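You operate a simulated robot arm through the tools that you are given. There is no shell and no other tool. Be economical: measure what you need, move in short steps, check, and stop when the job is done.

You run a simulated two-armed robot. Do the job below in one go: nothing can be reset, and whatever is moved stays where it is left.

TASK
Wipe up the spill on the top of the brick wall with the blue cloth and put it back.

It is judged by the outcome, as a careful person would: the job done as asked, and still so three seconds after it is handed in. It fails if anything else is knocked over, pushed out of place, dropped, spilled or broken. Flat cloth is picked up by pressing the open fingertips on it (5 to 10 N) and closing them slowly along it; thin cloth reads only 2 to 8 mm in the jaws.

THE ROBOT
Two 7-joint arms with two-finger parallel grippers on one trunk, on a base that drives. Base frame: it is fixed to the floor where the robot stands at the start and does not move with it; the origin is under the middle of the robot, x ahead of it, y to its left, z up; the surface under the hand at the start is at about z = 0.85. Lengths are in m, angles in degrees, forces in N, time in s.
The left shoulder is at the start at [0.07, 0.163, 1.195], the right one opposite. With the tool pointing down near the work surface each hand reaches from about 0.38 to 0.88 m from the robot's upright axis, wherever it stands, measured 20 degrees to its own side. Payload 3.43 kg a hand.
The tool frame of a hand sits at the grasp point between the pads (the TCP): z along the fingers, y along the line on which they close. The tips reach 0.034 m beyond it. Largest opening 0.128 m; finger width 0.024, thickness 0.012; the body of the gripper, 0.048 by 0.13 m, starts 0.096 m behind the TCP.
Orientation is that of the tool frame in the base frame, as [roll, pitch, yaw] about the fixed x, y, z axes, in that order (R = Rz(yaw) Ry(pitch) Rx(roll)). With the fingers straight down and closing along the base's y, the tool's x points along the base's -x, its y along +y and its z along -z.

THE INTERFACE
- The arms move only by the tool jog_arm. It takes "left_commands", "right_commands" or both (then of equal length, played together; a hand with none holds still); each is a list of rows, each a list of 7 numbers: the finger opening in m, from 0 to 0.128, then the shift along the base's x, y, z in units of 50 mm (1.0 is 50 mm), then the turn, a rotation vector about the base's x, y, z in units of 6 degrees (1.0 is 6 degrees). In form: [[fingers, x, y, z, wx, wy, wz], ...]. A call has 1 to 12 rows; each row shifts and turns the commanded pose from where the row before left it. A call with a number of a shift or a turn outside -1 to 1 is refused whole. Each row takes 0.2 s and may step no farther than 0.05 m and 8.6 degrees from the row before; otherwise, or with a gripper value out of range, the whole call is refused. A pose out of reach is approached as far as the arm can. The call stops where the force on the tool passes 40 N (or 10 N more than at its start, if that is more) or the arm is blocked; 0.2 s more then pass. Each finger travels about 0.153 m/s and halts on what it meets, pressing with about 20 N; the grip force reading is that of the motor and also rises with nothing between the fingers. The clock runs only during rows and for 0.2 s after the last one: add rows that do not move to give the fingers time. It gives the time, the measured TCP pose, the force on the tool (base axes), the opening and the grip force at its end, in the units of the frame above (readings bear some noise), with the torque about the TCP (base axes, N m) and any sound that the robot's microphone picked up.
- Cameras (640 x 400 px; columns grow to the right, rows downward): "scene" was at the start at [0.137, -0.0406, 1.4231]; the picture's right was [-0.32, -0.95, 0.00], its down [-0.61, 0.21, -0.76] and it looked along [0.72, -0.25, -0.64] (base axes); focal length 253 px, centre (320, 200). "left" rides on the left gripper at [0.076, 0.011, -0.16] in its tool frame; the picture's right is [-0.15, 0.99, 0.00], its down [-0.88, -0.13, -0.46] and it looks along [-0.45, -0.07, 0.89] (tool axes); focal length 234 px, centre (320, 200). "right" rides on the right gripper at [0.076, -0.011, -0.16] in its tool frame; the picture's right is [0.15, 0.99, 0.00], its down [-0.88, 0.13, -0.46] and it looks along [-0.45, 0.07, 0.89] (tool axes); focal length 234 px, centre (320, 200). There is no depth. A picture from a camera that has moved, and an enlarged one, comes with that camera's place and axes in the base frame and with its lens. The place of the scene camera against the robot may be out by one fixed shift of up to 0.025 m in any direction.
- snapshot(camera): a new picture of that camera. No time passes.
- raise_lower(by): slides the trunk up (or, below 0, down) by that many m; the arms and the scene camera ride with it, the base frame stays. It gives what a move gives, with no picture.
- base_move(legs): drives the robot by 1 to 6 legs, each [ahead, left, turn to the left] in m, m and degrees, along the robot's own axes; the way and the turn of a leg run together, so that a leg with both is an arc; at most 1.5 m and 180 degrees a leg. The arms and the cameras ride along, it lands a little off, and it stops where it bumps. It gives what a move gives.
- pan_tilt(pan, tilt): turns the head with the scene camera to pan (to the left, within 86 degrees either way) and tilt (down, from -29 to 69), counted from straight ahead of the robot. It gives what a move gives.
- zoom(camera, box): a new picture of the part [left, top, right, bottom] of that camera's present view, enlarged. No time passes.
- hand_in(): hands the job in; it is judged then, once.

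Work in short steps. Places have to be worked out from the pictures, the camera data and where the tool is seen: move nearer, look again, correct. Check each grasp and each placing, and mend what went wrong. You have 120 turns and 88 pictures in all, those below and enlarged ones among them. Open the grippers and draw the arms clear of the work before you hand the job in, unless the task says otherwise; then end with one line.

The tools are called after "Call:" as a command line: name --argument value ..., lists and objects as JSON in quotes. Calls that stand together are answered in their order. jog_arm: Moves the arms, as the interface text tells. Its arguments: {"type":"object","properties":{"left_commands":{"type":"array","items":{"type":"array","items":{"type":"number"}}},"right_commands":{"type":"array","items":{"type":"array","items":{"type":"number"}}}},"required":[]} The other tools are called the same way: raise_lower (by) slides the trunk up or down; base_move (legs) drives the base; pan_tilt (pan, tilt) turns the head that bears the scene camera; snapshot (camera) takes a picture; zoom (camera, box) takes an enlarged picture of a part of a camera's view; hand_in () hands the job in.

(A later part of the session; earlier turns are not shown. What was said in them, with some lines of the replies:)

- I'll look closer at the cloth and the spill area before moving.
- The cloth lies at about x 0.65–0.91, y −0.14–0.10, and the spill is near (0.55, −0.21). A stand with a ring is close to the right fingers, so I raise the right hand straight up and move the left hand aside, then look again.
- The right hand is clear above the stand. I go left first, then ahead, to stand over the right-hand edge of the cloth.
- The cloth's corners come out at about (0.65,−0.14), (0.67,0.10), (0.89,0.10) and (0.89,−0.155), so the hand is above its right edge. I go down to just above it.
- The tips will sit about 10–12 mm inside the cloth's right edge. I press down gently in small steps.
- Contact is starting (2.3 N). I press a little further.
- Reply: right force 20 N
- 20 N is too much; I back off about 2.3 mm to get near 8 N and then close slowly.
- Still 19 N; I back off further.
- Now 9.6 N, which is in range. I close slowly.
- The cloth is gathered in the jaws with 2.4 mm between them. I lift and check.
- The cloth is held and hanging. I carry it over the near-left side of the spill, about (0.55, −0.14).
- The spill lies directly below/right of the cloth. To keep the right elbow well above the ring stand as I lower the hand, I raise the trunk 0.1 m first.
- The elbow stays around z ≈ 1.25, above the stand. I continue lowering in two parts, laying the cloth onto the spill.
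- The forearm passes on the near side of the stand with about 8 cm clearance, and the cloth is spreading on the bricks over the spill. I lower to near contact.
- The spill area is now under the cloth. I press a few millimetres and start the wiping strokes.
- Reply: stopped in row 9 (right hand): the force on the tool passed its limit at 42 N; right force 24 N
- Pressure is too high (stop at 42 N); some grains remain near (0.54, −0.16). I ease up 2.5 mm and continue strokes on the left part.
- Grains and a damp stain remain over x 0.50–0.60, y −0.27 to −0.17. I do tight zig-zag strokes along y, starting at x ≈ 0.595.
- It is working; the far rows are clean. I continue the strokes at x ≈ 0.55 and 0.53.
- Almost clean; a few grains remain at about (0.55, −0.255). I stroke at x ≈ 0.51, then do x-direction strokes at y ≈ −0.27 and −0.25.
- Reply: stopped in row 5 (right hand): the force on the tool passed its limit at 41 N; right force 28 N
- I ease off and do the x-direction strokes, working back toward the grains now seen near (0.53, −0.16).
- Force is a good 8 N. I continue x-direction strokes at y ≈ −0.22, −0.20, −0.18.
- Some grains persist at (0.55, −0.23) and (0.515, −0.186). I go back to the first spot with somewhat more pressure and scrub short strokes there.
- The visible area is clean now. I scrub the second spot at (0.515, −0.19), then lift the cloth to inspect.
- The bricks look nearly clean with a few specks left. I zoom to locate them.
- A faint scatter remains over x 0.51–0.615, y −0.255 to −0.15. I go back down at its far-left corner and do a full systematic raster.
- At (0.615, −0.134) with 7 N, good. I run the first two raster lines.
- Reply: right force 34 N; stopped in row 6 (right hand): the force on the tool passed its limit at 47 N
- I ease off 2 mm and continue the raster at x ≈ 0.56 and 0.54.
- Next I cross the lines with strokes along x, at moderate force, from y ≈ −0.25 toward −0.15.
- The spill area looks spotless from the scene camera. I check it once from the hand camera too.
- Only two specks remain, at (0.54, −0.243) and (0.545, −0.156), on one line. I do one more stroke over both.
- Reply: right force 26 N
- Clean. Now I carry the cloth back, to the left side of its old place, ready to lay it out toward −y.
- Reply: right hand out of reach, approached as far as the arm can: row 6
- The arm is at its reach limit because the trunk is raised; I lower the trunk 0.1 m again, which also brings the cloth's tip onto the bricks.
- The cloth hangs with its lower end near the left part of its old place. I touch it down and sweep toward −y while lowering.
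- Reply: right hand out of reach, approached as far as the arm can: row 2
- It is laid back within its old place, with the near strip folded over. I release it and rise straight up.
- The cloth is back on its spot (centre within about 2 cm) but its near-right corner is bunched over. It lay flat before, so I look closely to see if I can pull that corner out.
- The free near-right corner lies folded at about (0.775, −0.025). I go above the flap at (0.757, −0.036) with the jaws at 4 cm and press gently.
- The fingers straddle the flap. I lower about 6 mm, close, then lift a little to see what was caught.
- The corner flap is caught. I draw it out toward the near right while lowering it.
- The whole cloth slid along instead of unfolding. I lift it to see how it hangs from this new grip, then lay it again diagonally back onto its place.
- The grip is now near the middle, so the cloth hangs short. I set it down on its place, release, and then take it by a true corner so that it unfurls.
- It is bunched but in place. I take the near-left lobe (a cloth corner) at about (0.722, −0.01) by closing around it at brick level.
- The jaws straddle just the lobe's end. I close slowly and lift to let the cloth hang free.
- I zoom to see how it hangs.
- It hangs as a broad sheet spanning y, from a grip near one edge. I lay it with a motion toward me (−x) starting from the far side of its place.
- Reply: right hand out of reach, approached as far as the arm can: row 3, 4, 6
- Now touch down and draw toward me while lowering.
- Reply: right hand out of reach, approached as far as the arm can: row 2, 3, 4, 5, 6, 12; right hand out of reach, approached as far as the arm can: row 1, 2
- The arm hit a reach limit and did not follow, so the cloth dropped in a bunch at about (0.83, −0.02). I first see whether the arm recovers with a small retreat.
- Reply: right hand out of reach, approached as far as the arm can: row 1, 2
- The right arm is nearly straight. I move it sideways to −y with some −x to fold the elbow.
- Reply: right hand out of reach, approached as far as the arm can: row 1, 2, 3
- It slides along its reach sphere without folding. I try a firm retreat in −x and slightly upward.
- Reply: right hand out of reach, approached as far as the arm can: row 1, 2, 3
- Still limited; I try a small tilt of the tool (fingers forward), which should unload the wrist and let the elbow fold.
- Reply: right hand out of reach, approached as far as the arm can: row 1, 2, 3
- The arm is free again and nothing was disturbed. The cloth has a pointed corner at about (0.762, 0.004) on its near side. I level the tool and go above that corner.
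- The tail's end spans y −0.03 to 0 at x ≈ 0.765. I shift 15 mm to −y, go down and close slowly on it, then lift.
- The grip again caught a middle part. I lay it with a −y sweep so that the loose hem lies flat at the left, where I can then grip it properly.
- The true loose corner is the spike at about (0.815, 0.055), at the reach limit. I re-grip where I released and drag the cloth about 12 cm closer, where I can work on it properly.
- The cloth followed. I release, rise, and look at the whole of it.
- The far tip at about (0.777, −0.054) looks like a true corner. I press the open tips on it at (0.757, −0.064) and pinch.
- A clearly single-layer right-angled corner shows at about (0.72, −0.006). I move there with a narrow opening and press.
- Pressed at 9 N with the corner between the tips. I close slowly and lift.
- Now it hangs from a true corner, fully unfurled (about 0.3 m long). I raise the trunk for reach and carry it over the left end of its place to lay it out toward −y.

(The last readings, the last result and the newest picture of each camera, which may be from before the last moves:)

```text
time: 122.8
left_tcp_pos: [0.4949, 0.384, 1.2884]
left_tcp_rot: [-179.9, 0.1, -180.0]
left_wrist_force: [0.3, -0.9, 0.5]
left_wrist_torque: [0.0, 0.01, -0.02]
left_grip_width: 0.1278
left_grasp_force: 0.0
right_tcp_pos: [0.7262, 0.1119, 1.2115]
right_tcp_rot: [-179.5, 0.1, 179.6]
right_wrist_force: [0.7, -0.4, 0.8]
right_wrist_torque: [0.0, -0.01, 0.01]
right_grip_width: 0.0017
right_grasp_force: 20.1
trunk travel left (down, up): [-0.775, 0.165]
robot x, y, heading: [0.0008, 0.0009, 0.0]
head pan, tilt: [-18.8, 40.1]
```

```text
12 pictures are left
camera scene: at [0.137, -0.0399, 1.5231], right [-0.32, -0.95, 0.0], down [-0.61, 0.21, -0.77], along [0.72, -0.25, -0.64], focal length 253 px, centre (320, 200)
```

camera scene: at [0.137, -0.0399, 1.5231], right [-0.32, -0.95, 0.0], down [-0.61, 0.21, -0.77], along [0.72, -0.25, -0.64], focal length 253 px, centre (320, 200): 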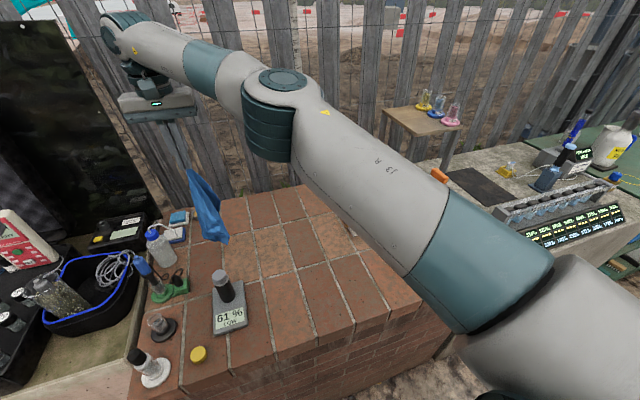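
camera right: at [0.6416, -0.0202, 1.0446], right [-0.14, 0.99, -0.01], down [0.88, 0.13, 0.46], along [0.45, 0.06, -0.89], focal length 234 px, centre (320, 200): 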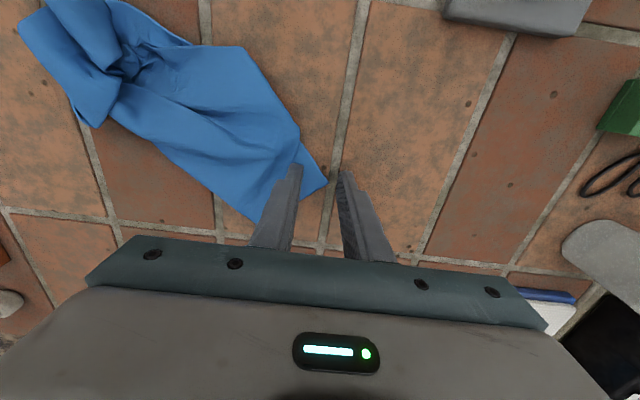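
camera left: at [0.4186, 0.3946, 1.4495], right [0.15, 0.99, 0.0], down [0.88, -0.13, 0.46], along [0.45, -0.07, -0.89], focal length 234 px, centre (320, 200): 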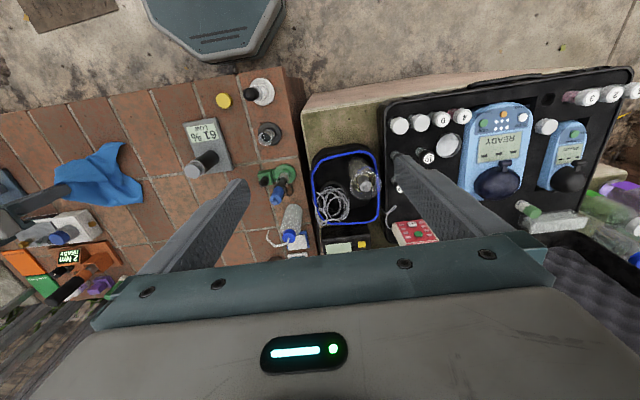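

Positioned. I lay it out with a quarter-circle sweep toward −y.

Call:
jog_arm --right_commands '[[0.0, 0, 0, -0.6, 0, 0, 0], [0.0, 0.05, -0.6, -0.3, 0, 0, 0], [0.0, 0.05, -0.8, -0.3, 0, 0, 0], [0.0, 0.1, -0.8, -0.4, 0, 0, 0], [0.0, 0.1, -0.75, -0.5, 0, 0, 0], [0.0, 0.1, -0.7, -0.6, 0, 0, 0], [0.0, 0.1, -0.6, -0.7, 0, 0, 0], [0.0, 0.1, -0.5, -0.8, 0, 0, 0], [0.0, 0.1, -0.4, -0.8, 0, 0, 0], [0.0, 0.1, -0.25, -0.8, 0, 0, 0], [0.0, 0.05, -0.2, -0.58, 0, 0, 0], [0.0, 0, 0, 0, 0, 0, 0]]'

Call:
snapshot --camera "scene"

```text
time: 125.4
left_tcp_pos: [0.495, 0.382, 1.2885]
left_tcp_rot: [-179.9, 0.1, -180.0]
left_wrist_force: [0.9, 0.0, 0.4]
left_wrist_torque: [0.02, 0.03, -0.01]
left_grip_width: 0.1279
left_grasp_force: 0.0
right_tcp_pos: [0.7681, -0.1662, 0.8919]
right_tcp_rot: [-179.5, 0.1, 179.6]
right_wrist_force: [-0.3, -1.2, -0.4]
right_wrist_torque: [0.0, 0.0, 0.01]
right_grip_width: 0.002
right_grasp_force: 20.3
trunk travel left (down, up): [-0.775, 0.165]
robot x, y, heading: [0.0009, -0.0028, -0.1]
head pan, tilt: [-18.8, 40.1]
```

```text
11 pictures are left
camera scene: at [0.1367, -0.0409, 1.5231], right [-0.32, -0.95, 0.0], down [-0.61, 0.21, -0.77], along [0.72, -0.25, -0.64], focal length 253 px, centre (320, 200)
```

scene: 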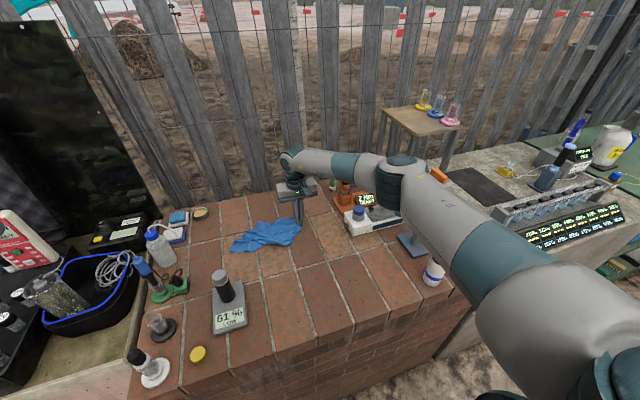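

Laid out along y in its place. I release, rise, and inspect.

Call:
jog_arm --right_commands '[[0.02, 0, 0, -0.04, 0, 0, 0], [0.04, 0, 0, 0, 0, 0, 0], [0.04, 0, 0, 0.4, 0, 0, 0], [0.04, 0, 0, 0.9, 0, 0, 0], [0.04, 0, 0, 0.9, 0, 0, 0], [0.04, -0.4, 0.4, 0.7, 0, 0, 0], [0.04, -0.4, 0.4, 0.7, 0, 0, 0]]'

Call:
zoom --camera "right" --box '[220, 60, 480, 240]'

```text
time: 127.0
left_tcp_pos: [0.4935, 0.3828, 1.2893]
left_tcp_rot: [-179.9, 0.1, 180.0]
left_wrist_force: [-1.3, 0.3, 0.3]
left_wrist_torque: [-0.01, 0.0, 0.01]
left_grip_width: 0.1279
left_grasp_force: 0.0
right_tcp_pos: [0.7297, -0.1286, 1.0711]
right_tcp_rot: [-179.6, 0.2, 179.5]
right_wrist_force: [1.0, -0.3, -0.4]
right_wrist_torque: [-0.02, -0.02, 0.04]
right_grip_width: 0.0399
right_grasp_force: 0.1
trunk travel left (down, up): [-0.775, 0.165]
robot x, y, heading: [-0.0014, -0.0014, -0.2]
head pan, tilt: [-18.8, 40.1]
```

```text
2.22 times, centred on (350, 150) of right
camera zoom: at [0.6528, -0.1368, 1.2298], right [-0.14, 0.99, -0.01], down [0.88, 0.13, 0.46], along [0.45, 0.06, -0.89], focal length 520 px, centre (253, 311)
```

zoom: 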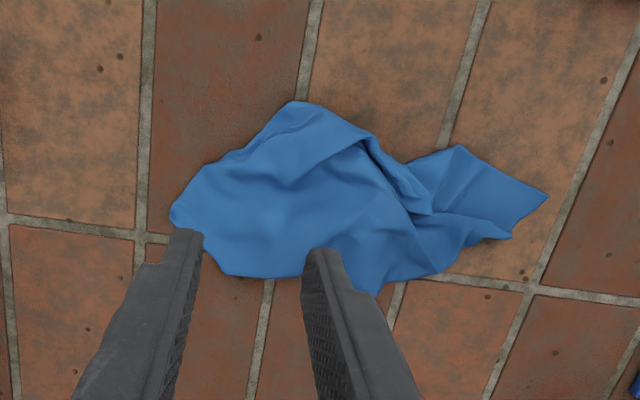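

It is now spread about 0.26 × 0.12 m within the old footprint; the centre is about 4 cm to the near right of the original. I retract the right arm and bring the left hand over the left tip, at (0.719, 0.088), to pull it out further and re-centre it.

Call:
jog_arm --right_commands '[[0.04, -0.5, 0, 0.6, 0, 0, 0], [0.04, -0.6, -0.1, 0.6, 0, 0, 0], [0.04, -0.7, -0.2, 0.6, 0, 0, 0], [0.04, -0.7, -0.2, 0.5, 0, 0, 0], [0.04, -0.7, -0.3, 0.4, 0, 0, 0], [0.04, -0.7, -0.3, 0.3, 0, 0, 0], [0.04, -0.6, -0.3, 0.2, 0, 0, 0]]'

Call:
jog_arm --left_commands '[[0.05, 0.55, -0.75, -0.2, 0, 0, 0], [0.05, 0.55, -0.75, -0.2, 0, 0, 0], [0.05, 0.55, -0.75, -0.2, 0, 0, 0], [0.05, 0.55, -0.75, -0.2, 0, 0, 0], [0.05, 0.55, -0.75, -0.2, 0, 0, 0], [0.05, 0.55, -0.75, -0.2, 0, 0, 0], [0.05, 0.55, -0.75, -0.2, 0, 0, 0], [0.05, 0.55, -0.75, -0.2, 0, 0, 0], [0.05, 0.1, -0.1, -0.9, 0, 0, 0], [0.05, 0, 0, -0.9, 0, 0, 0], [0.05, 0, 0, 0, 0, 0, 0]]'

Call:
snapshot --camera "left"

```text
time: 128.6
left_tcp_pos: [0.4933, 0.382, 1.2892]
left_tcp_rot: [180.0, 0.1, 180.0]
left_wrist_force: [0.3, -0.1, 0.1]
left_wrist_torque: [0.01, -0.04, 0.03]
left_grip_width: 0.128
left_grasp_force: 0.0
right_tcp_pos: [0.5054, -0.1982, 1.2319]
right_tcp_rot: [-179.7, 0.2, 179.5]
right_wrist_force: [-0.8, 0.7, 1.3]
right_wrist_torque: [-0.01, -0.02, 0.02]
right_grip_width: 0.0401
right_grasp_force: 0.1
trunk travel left (down, up): [-0.775, 0.165]
robot x, y, heading: [0.0017, -0.0003, -0.2]
head pan, tilt: [-18.8, 40.1]
```

```text
time: 131.0
left_tcp_pos: [0.7174, 0.0753, 1.1207]
left_tcp_rot: [-180.0, 0.0, 180.0]
left_wrist_force: [-0.9, -0.5, -0.5]
left_wrist_torque: [0.0, -0.02, -0.02]
left_grip_width: 0.05
left_grasp_force: 0.1
right_tcp_pos: [0.5052, -0.1982, 1.2307]
right_tcp_rot: [-179.5, 0.1, 179.6]
right_wrist_force: [0.5, 0.3, 0.0]
right_wrist_torque: [-0.02, -0.05, 0.0]
right_grip_width: 0.0397
right_grasp_force: 0.1
trunk travel left (down, up): [-0.775, 0.165]
robot x, y, heading: [-0.0012, -0.0003, 0.0]
head pan, tilt: [-18.8, 40.1]
```

```text
9 pictures are left
camera left: at [0.6412, 0.0856, 1.2809], right [0.15, 0.99, 0.0], down [0.88, -0.13, 0.46], along [0.45, -0.07, -0.89], focal length 234 px, centre (320, 200)
```

left: 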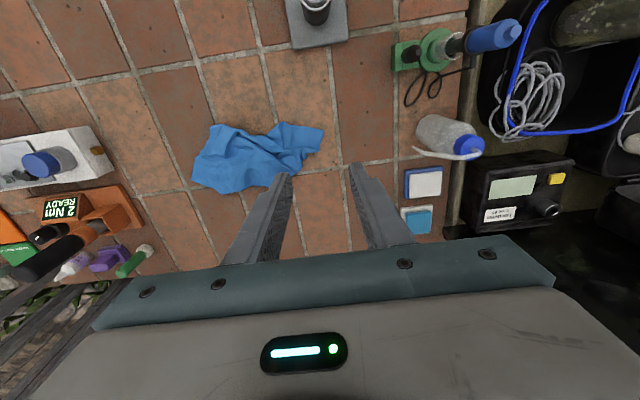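

The left tip is at (0.728, 0.077). I pinch at about (0.737, 0.055) with the left hand.

Call:
jog_arm --left_commands '[[0.04, 0.4, -0.4, -0.7, 0, 0, 0], [0.04, 0, 0, -0.9, 0, 0, 0], [0.04, 0, 0, -0.9, 0, 0, 0], [0.04, 0, 0, -0.9, 0, 0, 0], [0.04, 0, 0, -0.9, 0, 0, 0], [0.04, 0, 0, -0.3, 0, 0, 0], [0.04, 0, 0, -0.1, 0, 0, 0], [0.04, 0, 0, 0, 0, 0, 0]]'

```text
time: 132.8
left_tcp_pos: [0.7388, 0.0558, 0.8853]
left_tcp_rot: [-179.9, 0.2, 180.0]
left_wrist_force: [1.3, 0.4, 13.2]
left_wrist_torque: [-0.31, -0.15, 0.04]
left_grip_width: 0.0397
left_grasp_force: 0.3
right_tcp_pos: [0.5055, -0.1984, 1.23]
right_tcp_rot: [-179.6, 0.2, 179.6]
right_wrist_force: [0.2, -0.6, 0.8]
right_wrist_torque: [0.01, 0.02, 0.0]
right_grip_width: 0.04
right_grasp_force: 0.0
trunk travel left (down, up): [-0.775, 0.165]
robot x, y, heading: [-0.001, -0.003, -0.4]
head pan, tilt: [-18.8, 40.1]
```

Pressed at 13 N; I ease slightly, close slowly, then lift 1 cm and pull 4 cm toward +y and 3 cm toward +x.

Call:
jog_arm --left_commands '[[0.036, 0, 0, 0.02, 0, 0, 0], [0.03, 0, 0, 0, 0, 0, 0], [0.024, 0, 0, 0, 0, 0, 0], [0.018, 0, 0, 0, 0, 0, 0], [0.012, 0, 0, 0, 0, 0, 0], [0.006, 0, 0, 0, 0, 0, 0], [0.0, 0, 0, 0, 0, 0, 0], [0.0, 0, 0, 0, 0, 0, 0], [0.0, 0.2, 0.2, 0.15, 0, 0, 0], [0.0, 0.2, 0.3, 0, 0, 0, 0], [0.0, 0.2, 0.3, 0, 0, 0, 0], [0.0, 0, 0, 0, 0, 0, 0]]'

Call:
snapshot --camera "left"

```text
time: 135.4
left_tcp_pos: [0.7697, 0.0958, 0.8937]
left_tcp_rot: [180.0, 0.0, -180.0]
left_wrist_force: [-0.3, -0.2, 0.5]
left_wrist_torque: [-0.01, 0.0, 0.04]
left_grip_width: 0.0045
left_grasp_force: 19.2
right_tcp_pos: [0.5064, -0.1969, 1.2305]
right_tcp_rot: [-179.5, 0.2, 179.5]
right_wrist_force: [-0.5, 1.1, -0.7]
right_wrist_torque: [0.0, -0.01, 0.01]
right_grip_width: 0.0397
right_grasp_force: 0.0
trunk travel left (down, up): [-0.775, 0.165]
robot x, y, heading: [-0.0024, -0.0026, -0.0]
head pan, tilt: [-18.8, 40.1]
```

```text
8 pictures are left
camera left: at [0.695, 0.1071, 1.054], right [0.15, 0.99, 0.0], down [0.88, -0.13, 0.46], along [0.45, -0.07, -0.89], focal length 234 px, centre (320, 200)
```

left: 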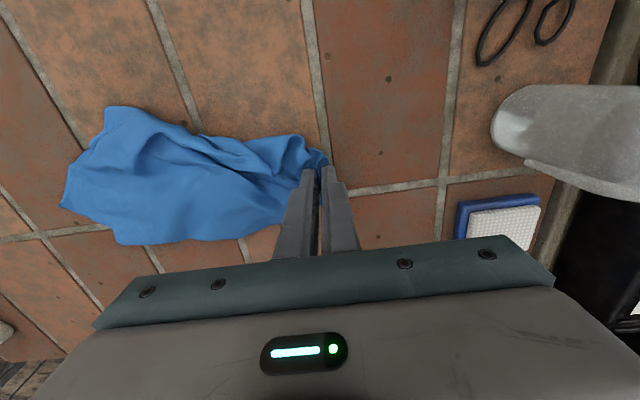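

The cloth now spans y −0.16 to 0.09 centred at about (0.765, −0.035), right where it was. I release, rise straight up, and retract the left arm.

Call:
jog_arm --left_commands '[[0.01, 0, 0, -0.08, 0, 0, 0], [0.03, 0, 0, 0, 0, 0, 0], [0.04, 0, 0, 0, 0, 0, 0], [0.04, 0, 0, 0.4, 0, 0, 0], [0.04, 0, 0, 0.9, 0, 0, 0], [0.04, 0, 0, 0.9, 0, 0, 0], [0.04, 0, 0, 0.9, 0, 0, 0], [0.04, 0, 0, 0.9, 0, 0, 0], [0.04, -0.4, 0.3, 0.8, 0, 0, 0], [0.04, -0.6, 0.6, 0.4, 0, 0, 0], [0.05, -0.6, 0.7, 0.2, 0, 0, 0], [0.05, -0.6, 0.7, 0.2, 0, 0, 0]]'

Call:
jog_arm --left_commands '[[0.128, -0.6, 0.7, 0, 0, 0, 0], [0.128, -0.6, 0.7, 0, 0, 0, 0], [0.128, -0.6, 0.7, 0, 0, 0, 0], [0.128, -0.6, 0.6, 0, 0, 0, 0]]'

Call:
snapshot --camera "scene"

```text
time: 138.0
left_tcp_pos: [0.6595, 0.2148, 1.1699]
left_tcp_rot: [-179.9, 0.0, 179.9]
left_wrist_force: [0.0, 0.4, -0.2]
left_wrist_torque: [-0.05, -0.01, -0.01]
left_grip_width: 0.05
left_grasp_force: 0.0
right_tcp_pos: [0.5048, -0.1963, 1.2306]
right_tcp_rot: [-179.6, 0.2, 179.6]
right_wrist_force: [-0.3, 0.6, 1.1]
right_wrist_torque: [-0.01, -0.02, -0.03]
right_grip_width: 0.04
right_grasp_force: 0.2
trunk travel left (down, up): [-0.775, 0.165]
robot x, y, heading: [-0.005, 0.0004, -0.3]
head pan, tilt: [-18.8, 40.1]
```

```text
time: 139.0
left_tcp_pos: [0.5369, 0.3488, 1.1678]
left_tcp_rot: [-179.9, 0.1, 179.9]
left_wrist_force: [-1.3, -0.7, 0.1]
left_wrist_torque: [-0.02, -0.03, 0.0]
left_grip_width: 0.128
left_grasp_force: 0.1
right_tcp_pos: [0.5048, -0.1963, 1.2319]
right_tcp_rot: [-179.6, 0.2, 179.6]
right_wrist_force: [-0.5, -0.1, 0.3]
right_wrist_torque: [-0.03, -0.02, 0.02]
right_grip_width: 0.0398
right_grasp_force: 0.0
trunk travel left (down, up): [-0.775, 0.165]
robot x, y, heading: [0.003, -0.0014, -0.2]
head pan, tilt: [-18.8, 40.1]
```

```text
7 pictures are left
camera scene: at [0.135, -0.039, 1.5234], right [-0.32, -0.95, 0.0], down [-0.61, 0.21, -0.77], along [0.72, -0.25, -0.64], focal length 253 px, centre (320, 200)
```

scene: 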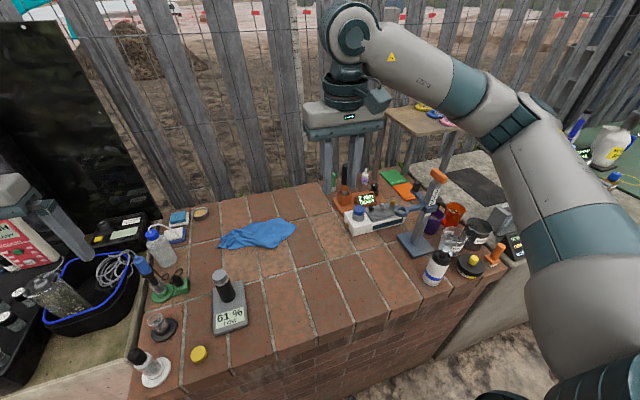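

Cloth is back, nothing else is disturbed. I open the right gripper (high above the wall) and check the wiped area and cloth one last time.

Call:
jog_arm --right_commands '[[0.128, -0.3, -0.3, 0.2, 0, 0, 0], [0.128, -0.3, -0.3, 0.2, 0, 0, 0], [0.128, 0, 0, 0, 0, 0, 0]]'

Call:
zoom --camera "scene" --box '[290, 230, 390, 295]'

Call:
zoom --camera "scene" --box '[190, 170, 350, 280]'

```text
time: 139.8
left_tcp_pos: [0.5393, 0.3479, 1.1669]
left_tcp_rot: [-180.0, -0.1, -179.9]
left_wrist_force: [0.5, 0.0, -0.5]
left_wrist_torque: [-0.02, 0.02, 0.04]
left_grip_width: 0.1276
left_grasp_force: 0.0
right_tcp_pos: [0.476, -0.2275, 1.2501]
right_tcp_rot: [-179.7, 0.0, 179.5]
right_wrist_force: [-0.1, 0.4, -0.5]
right_wrist_torque: [0.02, 0.04, 0.01]
right_grip_width: 0.128
right_grasp_force: 0.1
trunk travel left (down, up): [-0.775, 0.165]
robot x, y, heading: [0.0019, 0.0027, -0.1]
head pan, tilt: [-18.8, 40.1]
```

```text
6.15 times, centred on (340, 262) of scene
camera zoom: at [0.1383, -0.0407, 1.523], right [-0.32, -0.95, 0.0], down [-0.61, 0.21, -0.76], along [0.72, -0.25, -0.64], focal length 1557 px, centre (197, -185)
```

zoom: 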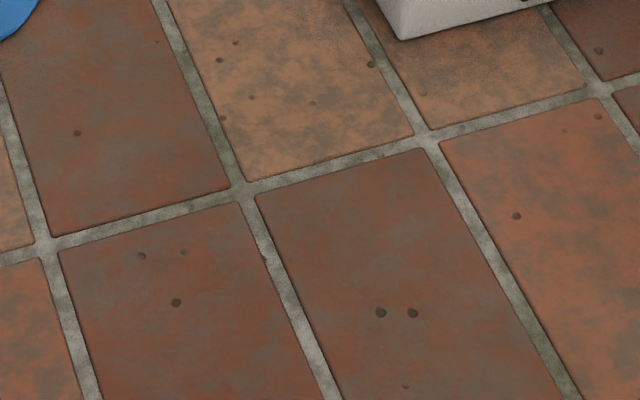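

```text
3.64 times, centred on (270, 225) of scene
camera zoom: at [0.1383, -0.0407, 1.523], right [-0.32, -0.95, 0.0], down [-0.61, 0.21, -0.76], along [0.72, -0.25, -0.64], focal length 920 px, centre (502, 109)
```

zoom: 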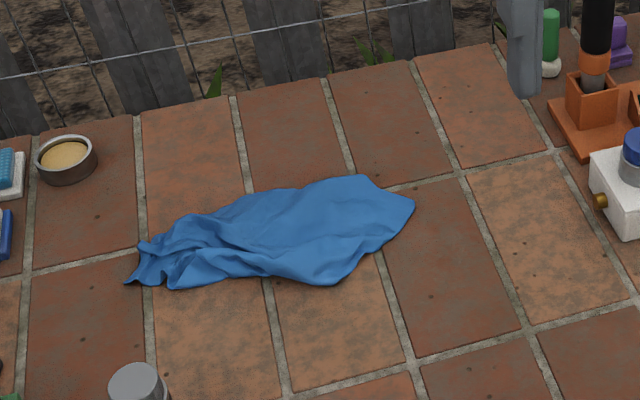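

The bricks are clean, the cloth rests on its original place, and both hands are open and clear. I hand the job in.

Call:
hand_in

```text
The job is handed in.
```

The spill is wiped up, and the blue cloth is back within about 2 cm of where it was, though folded and narrower than the flat square it started as; both hands are open and clear, and I saw nothing else moved.
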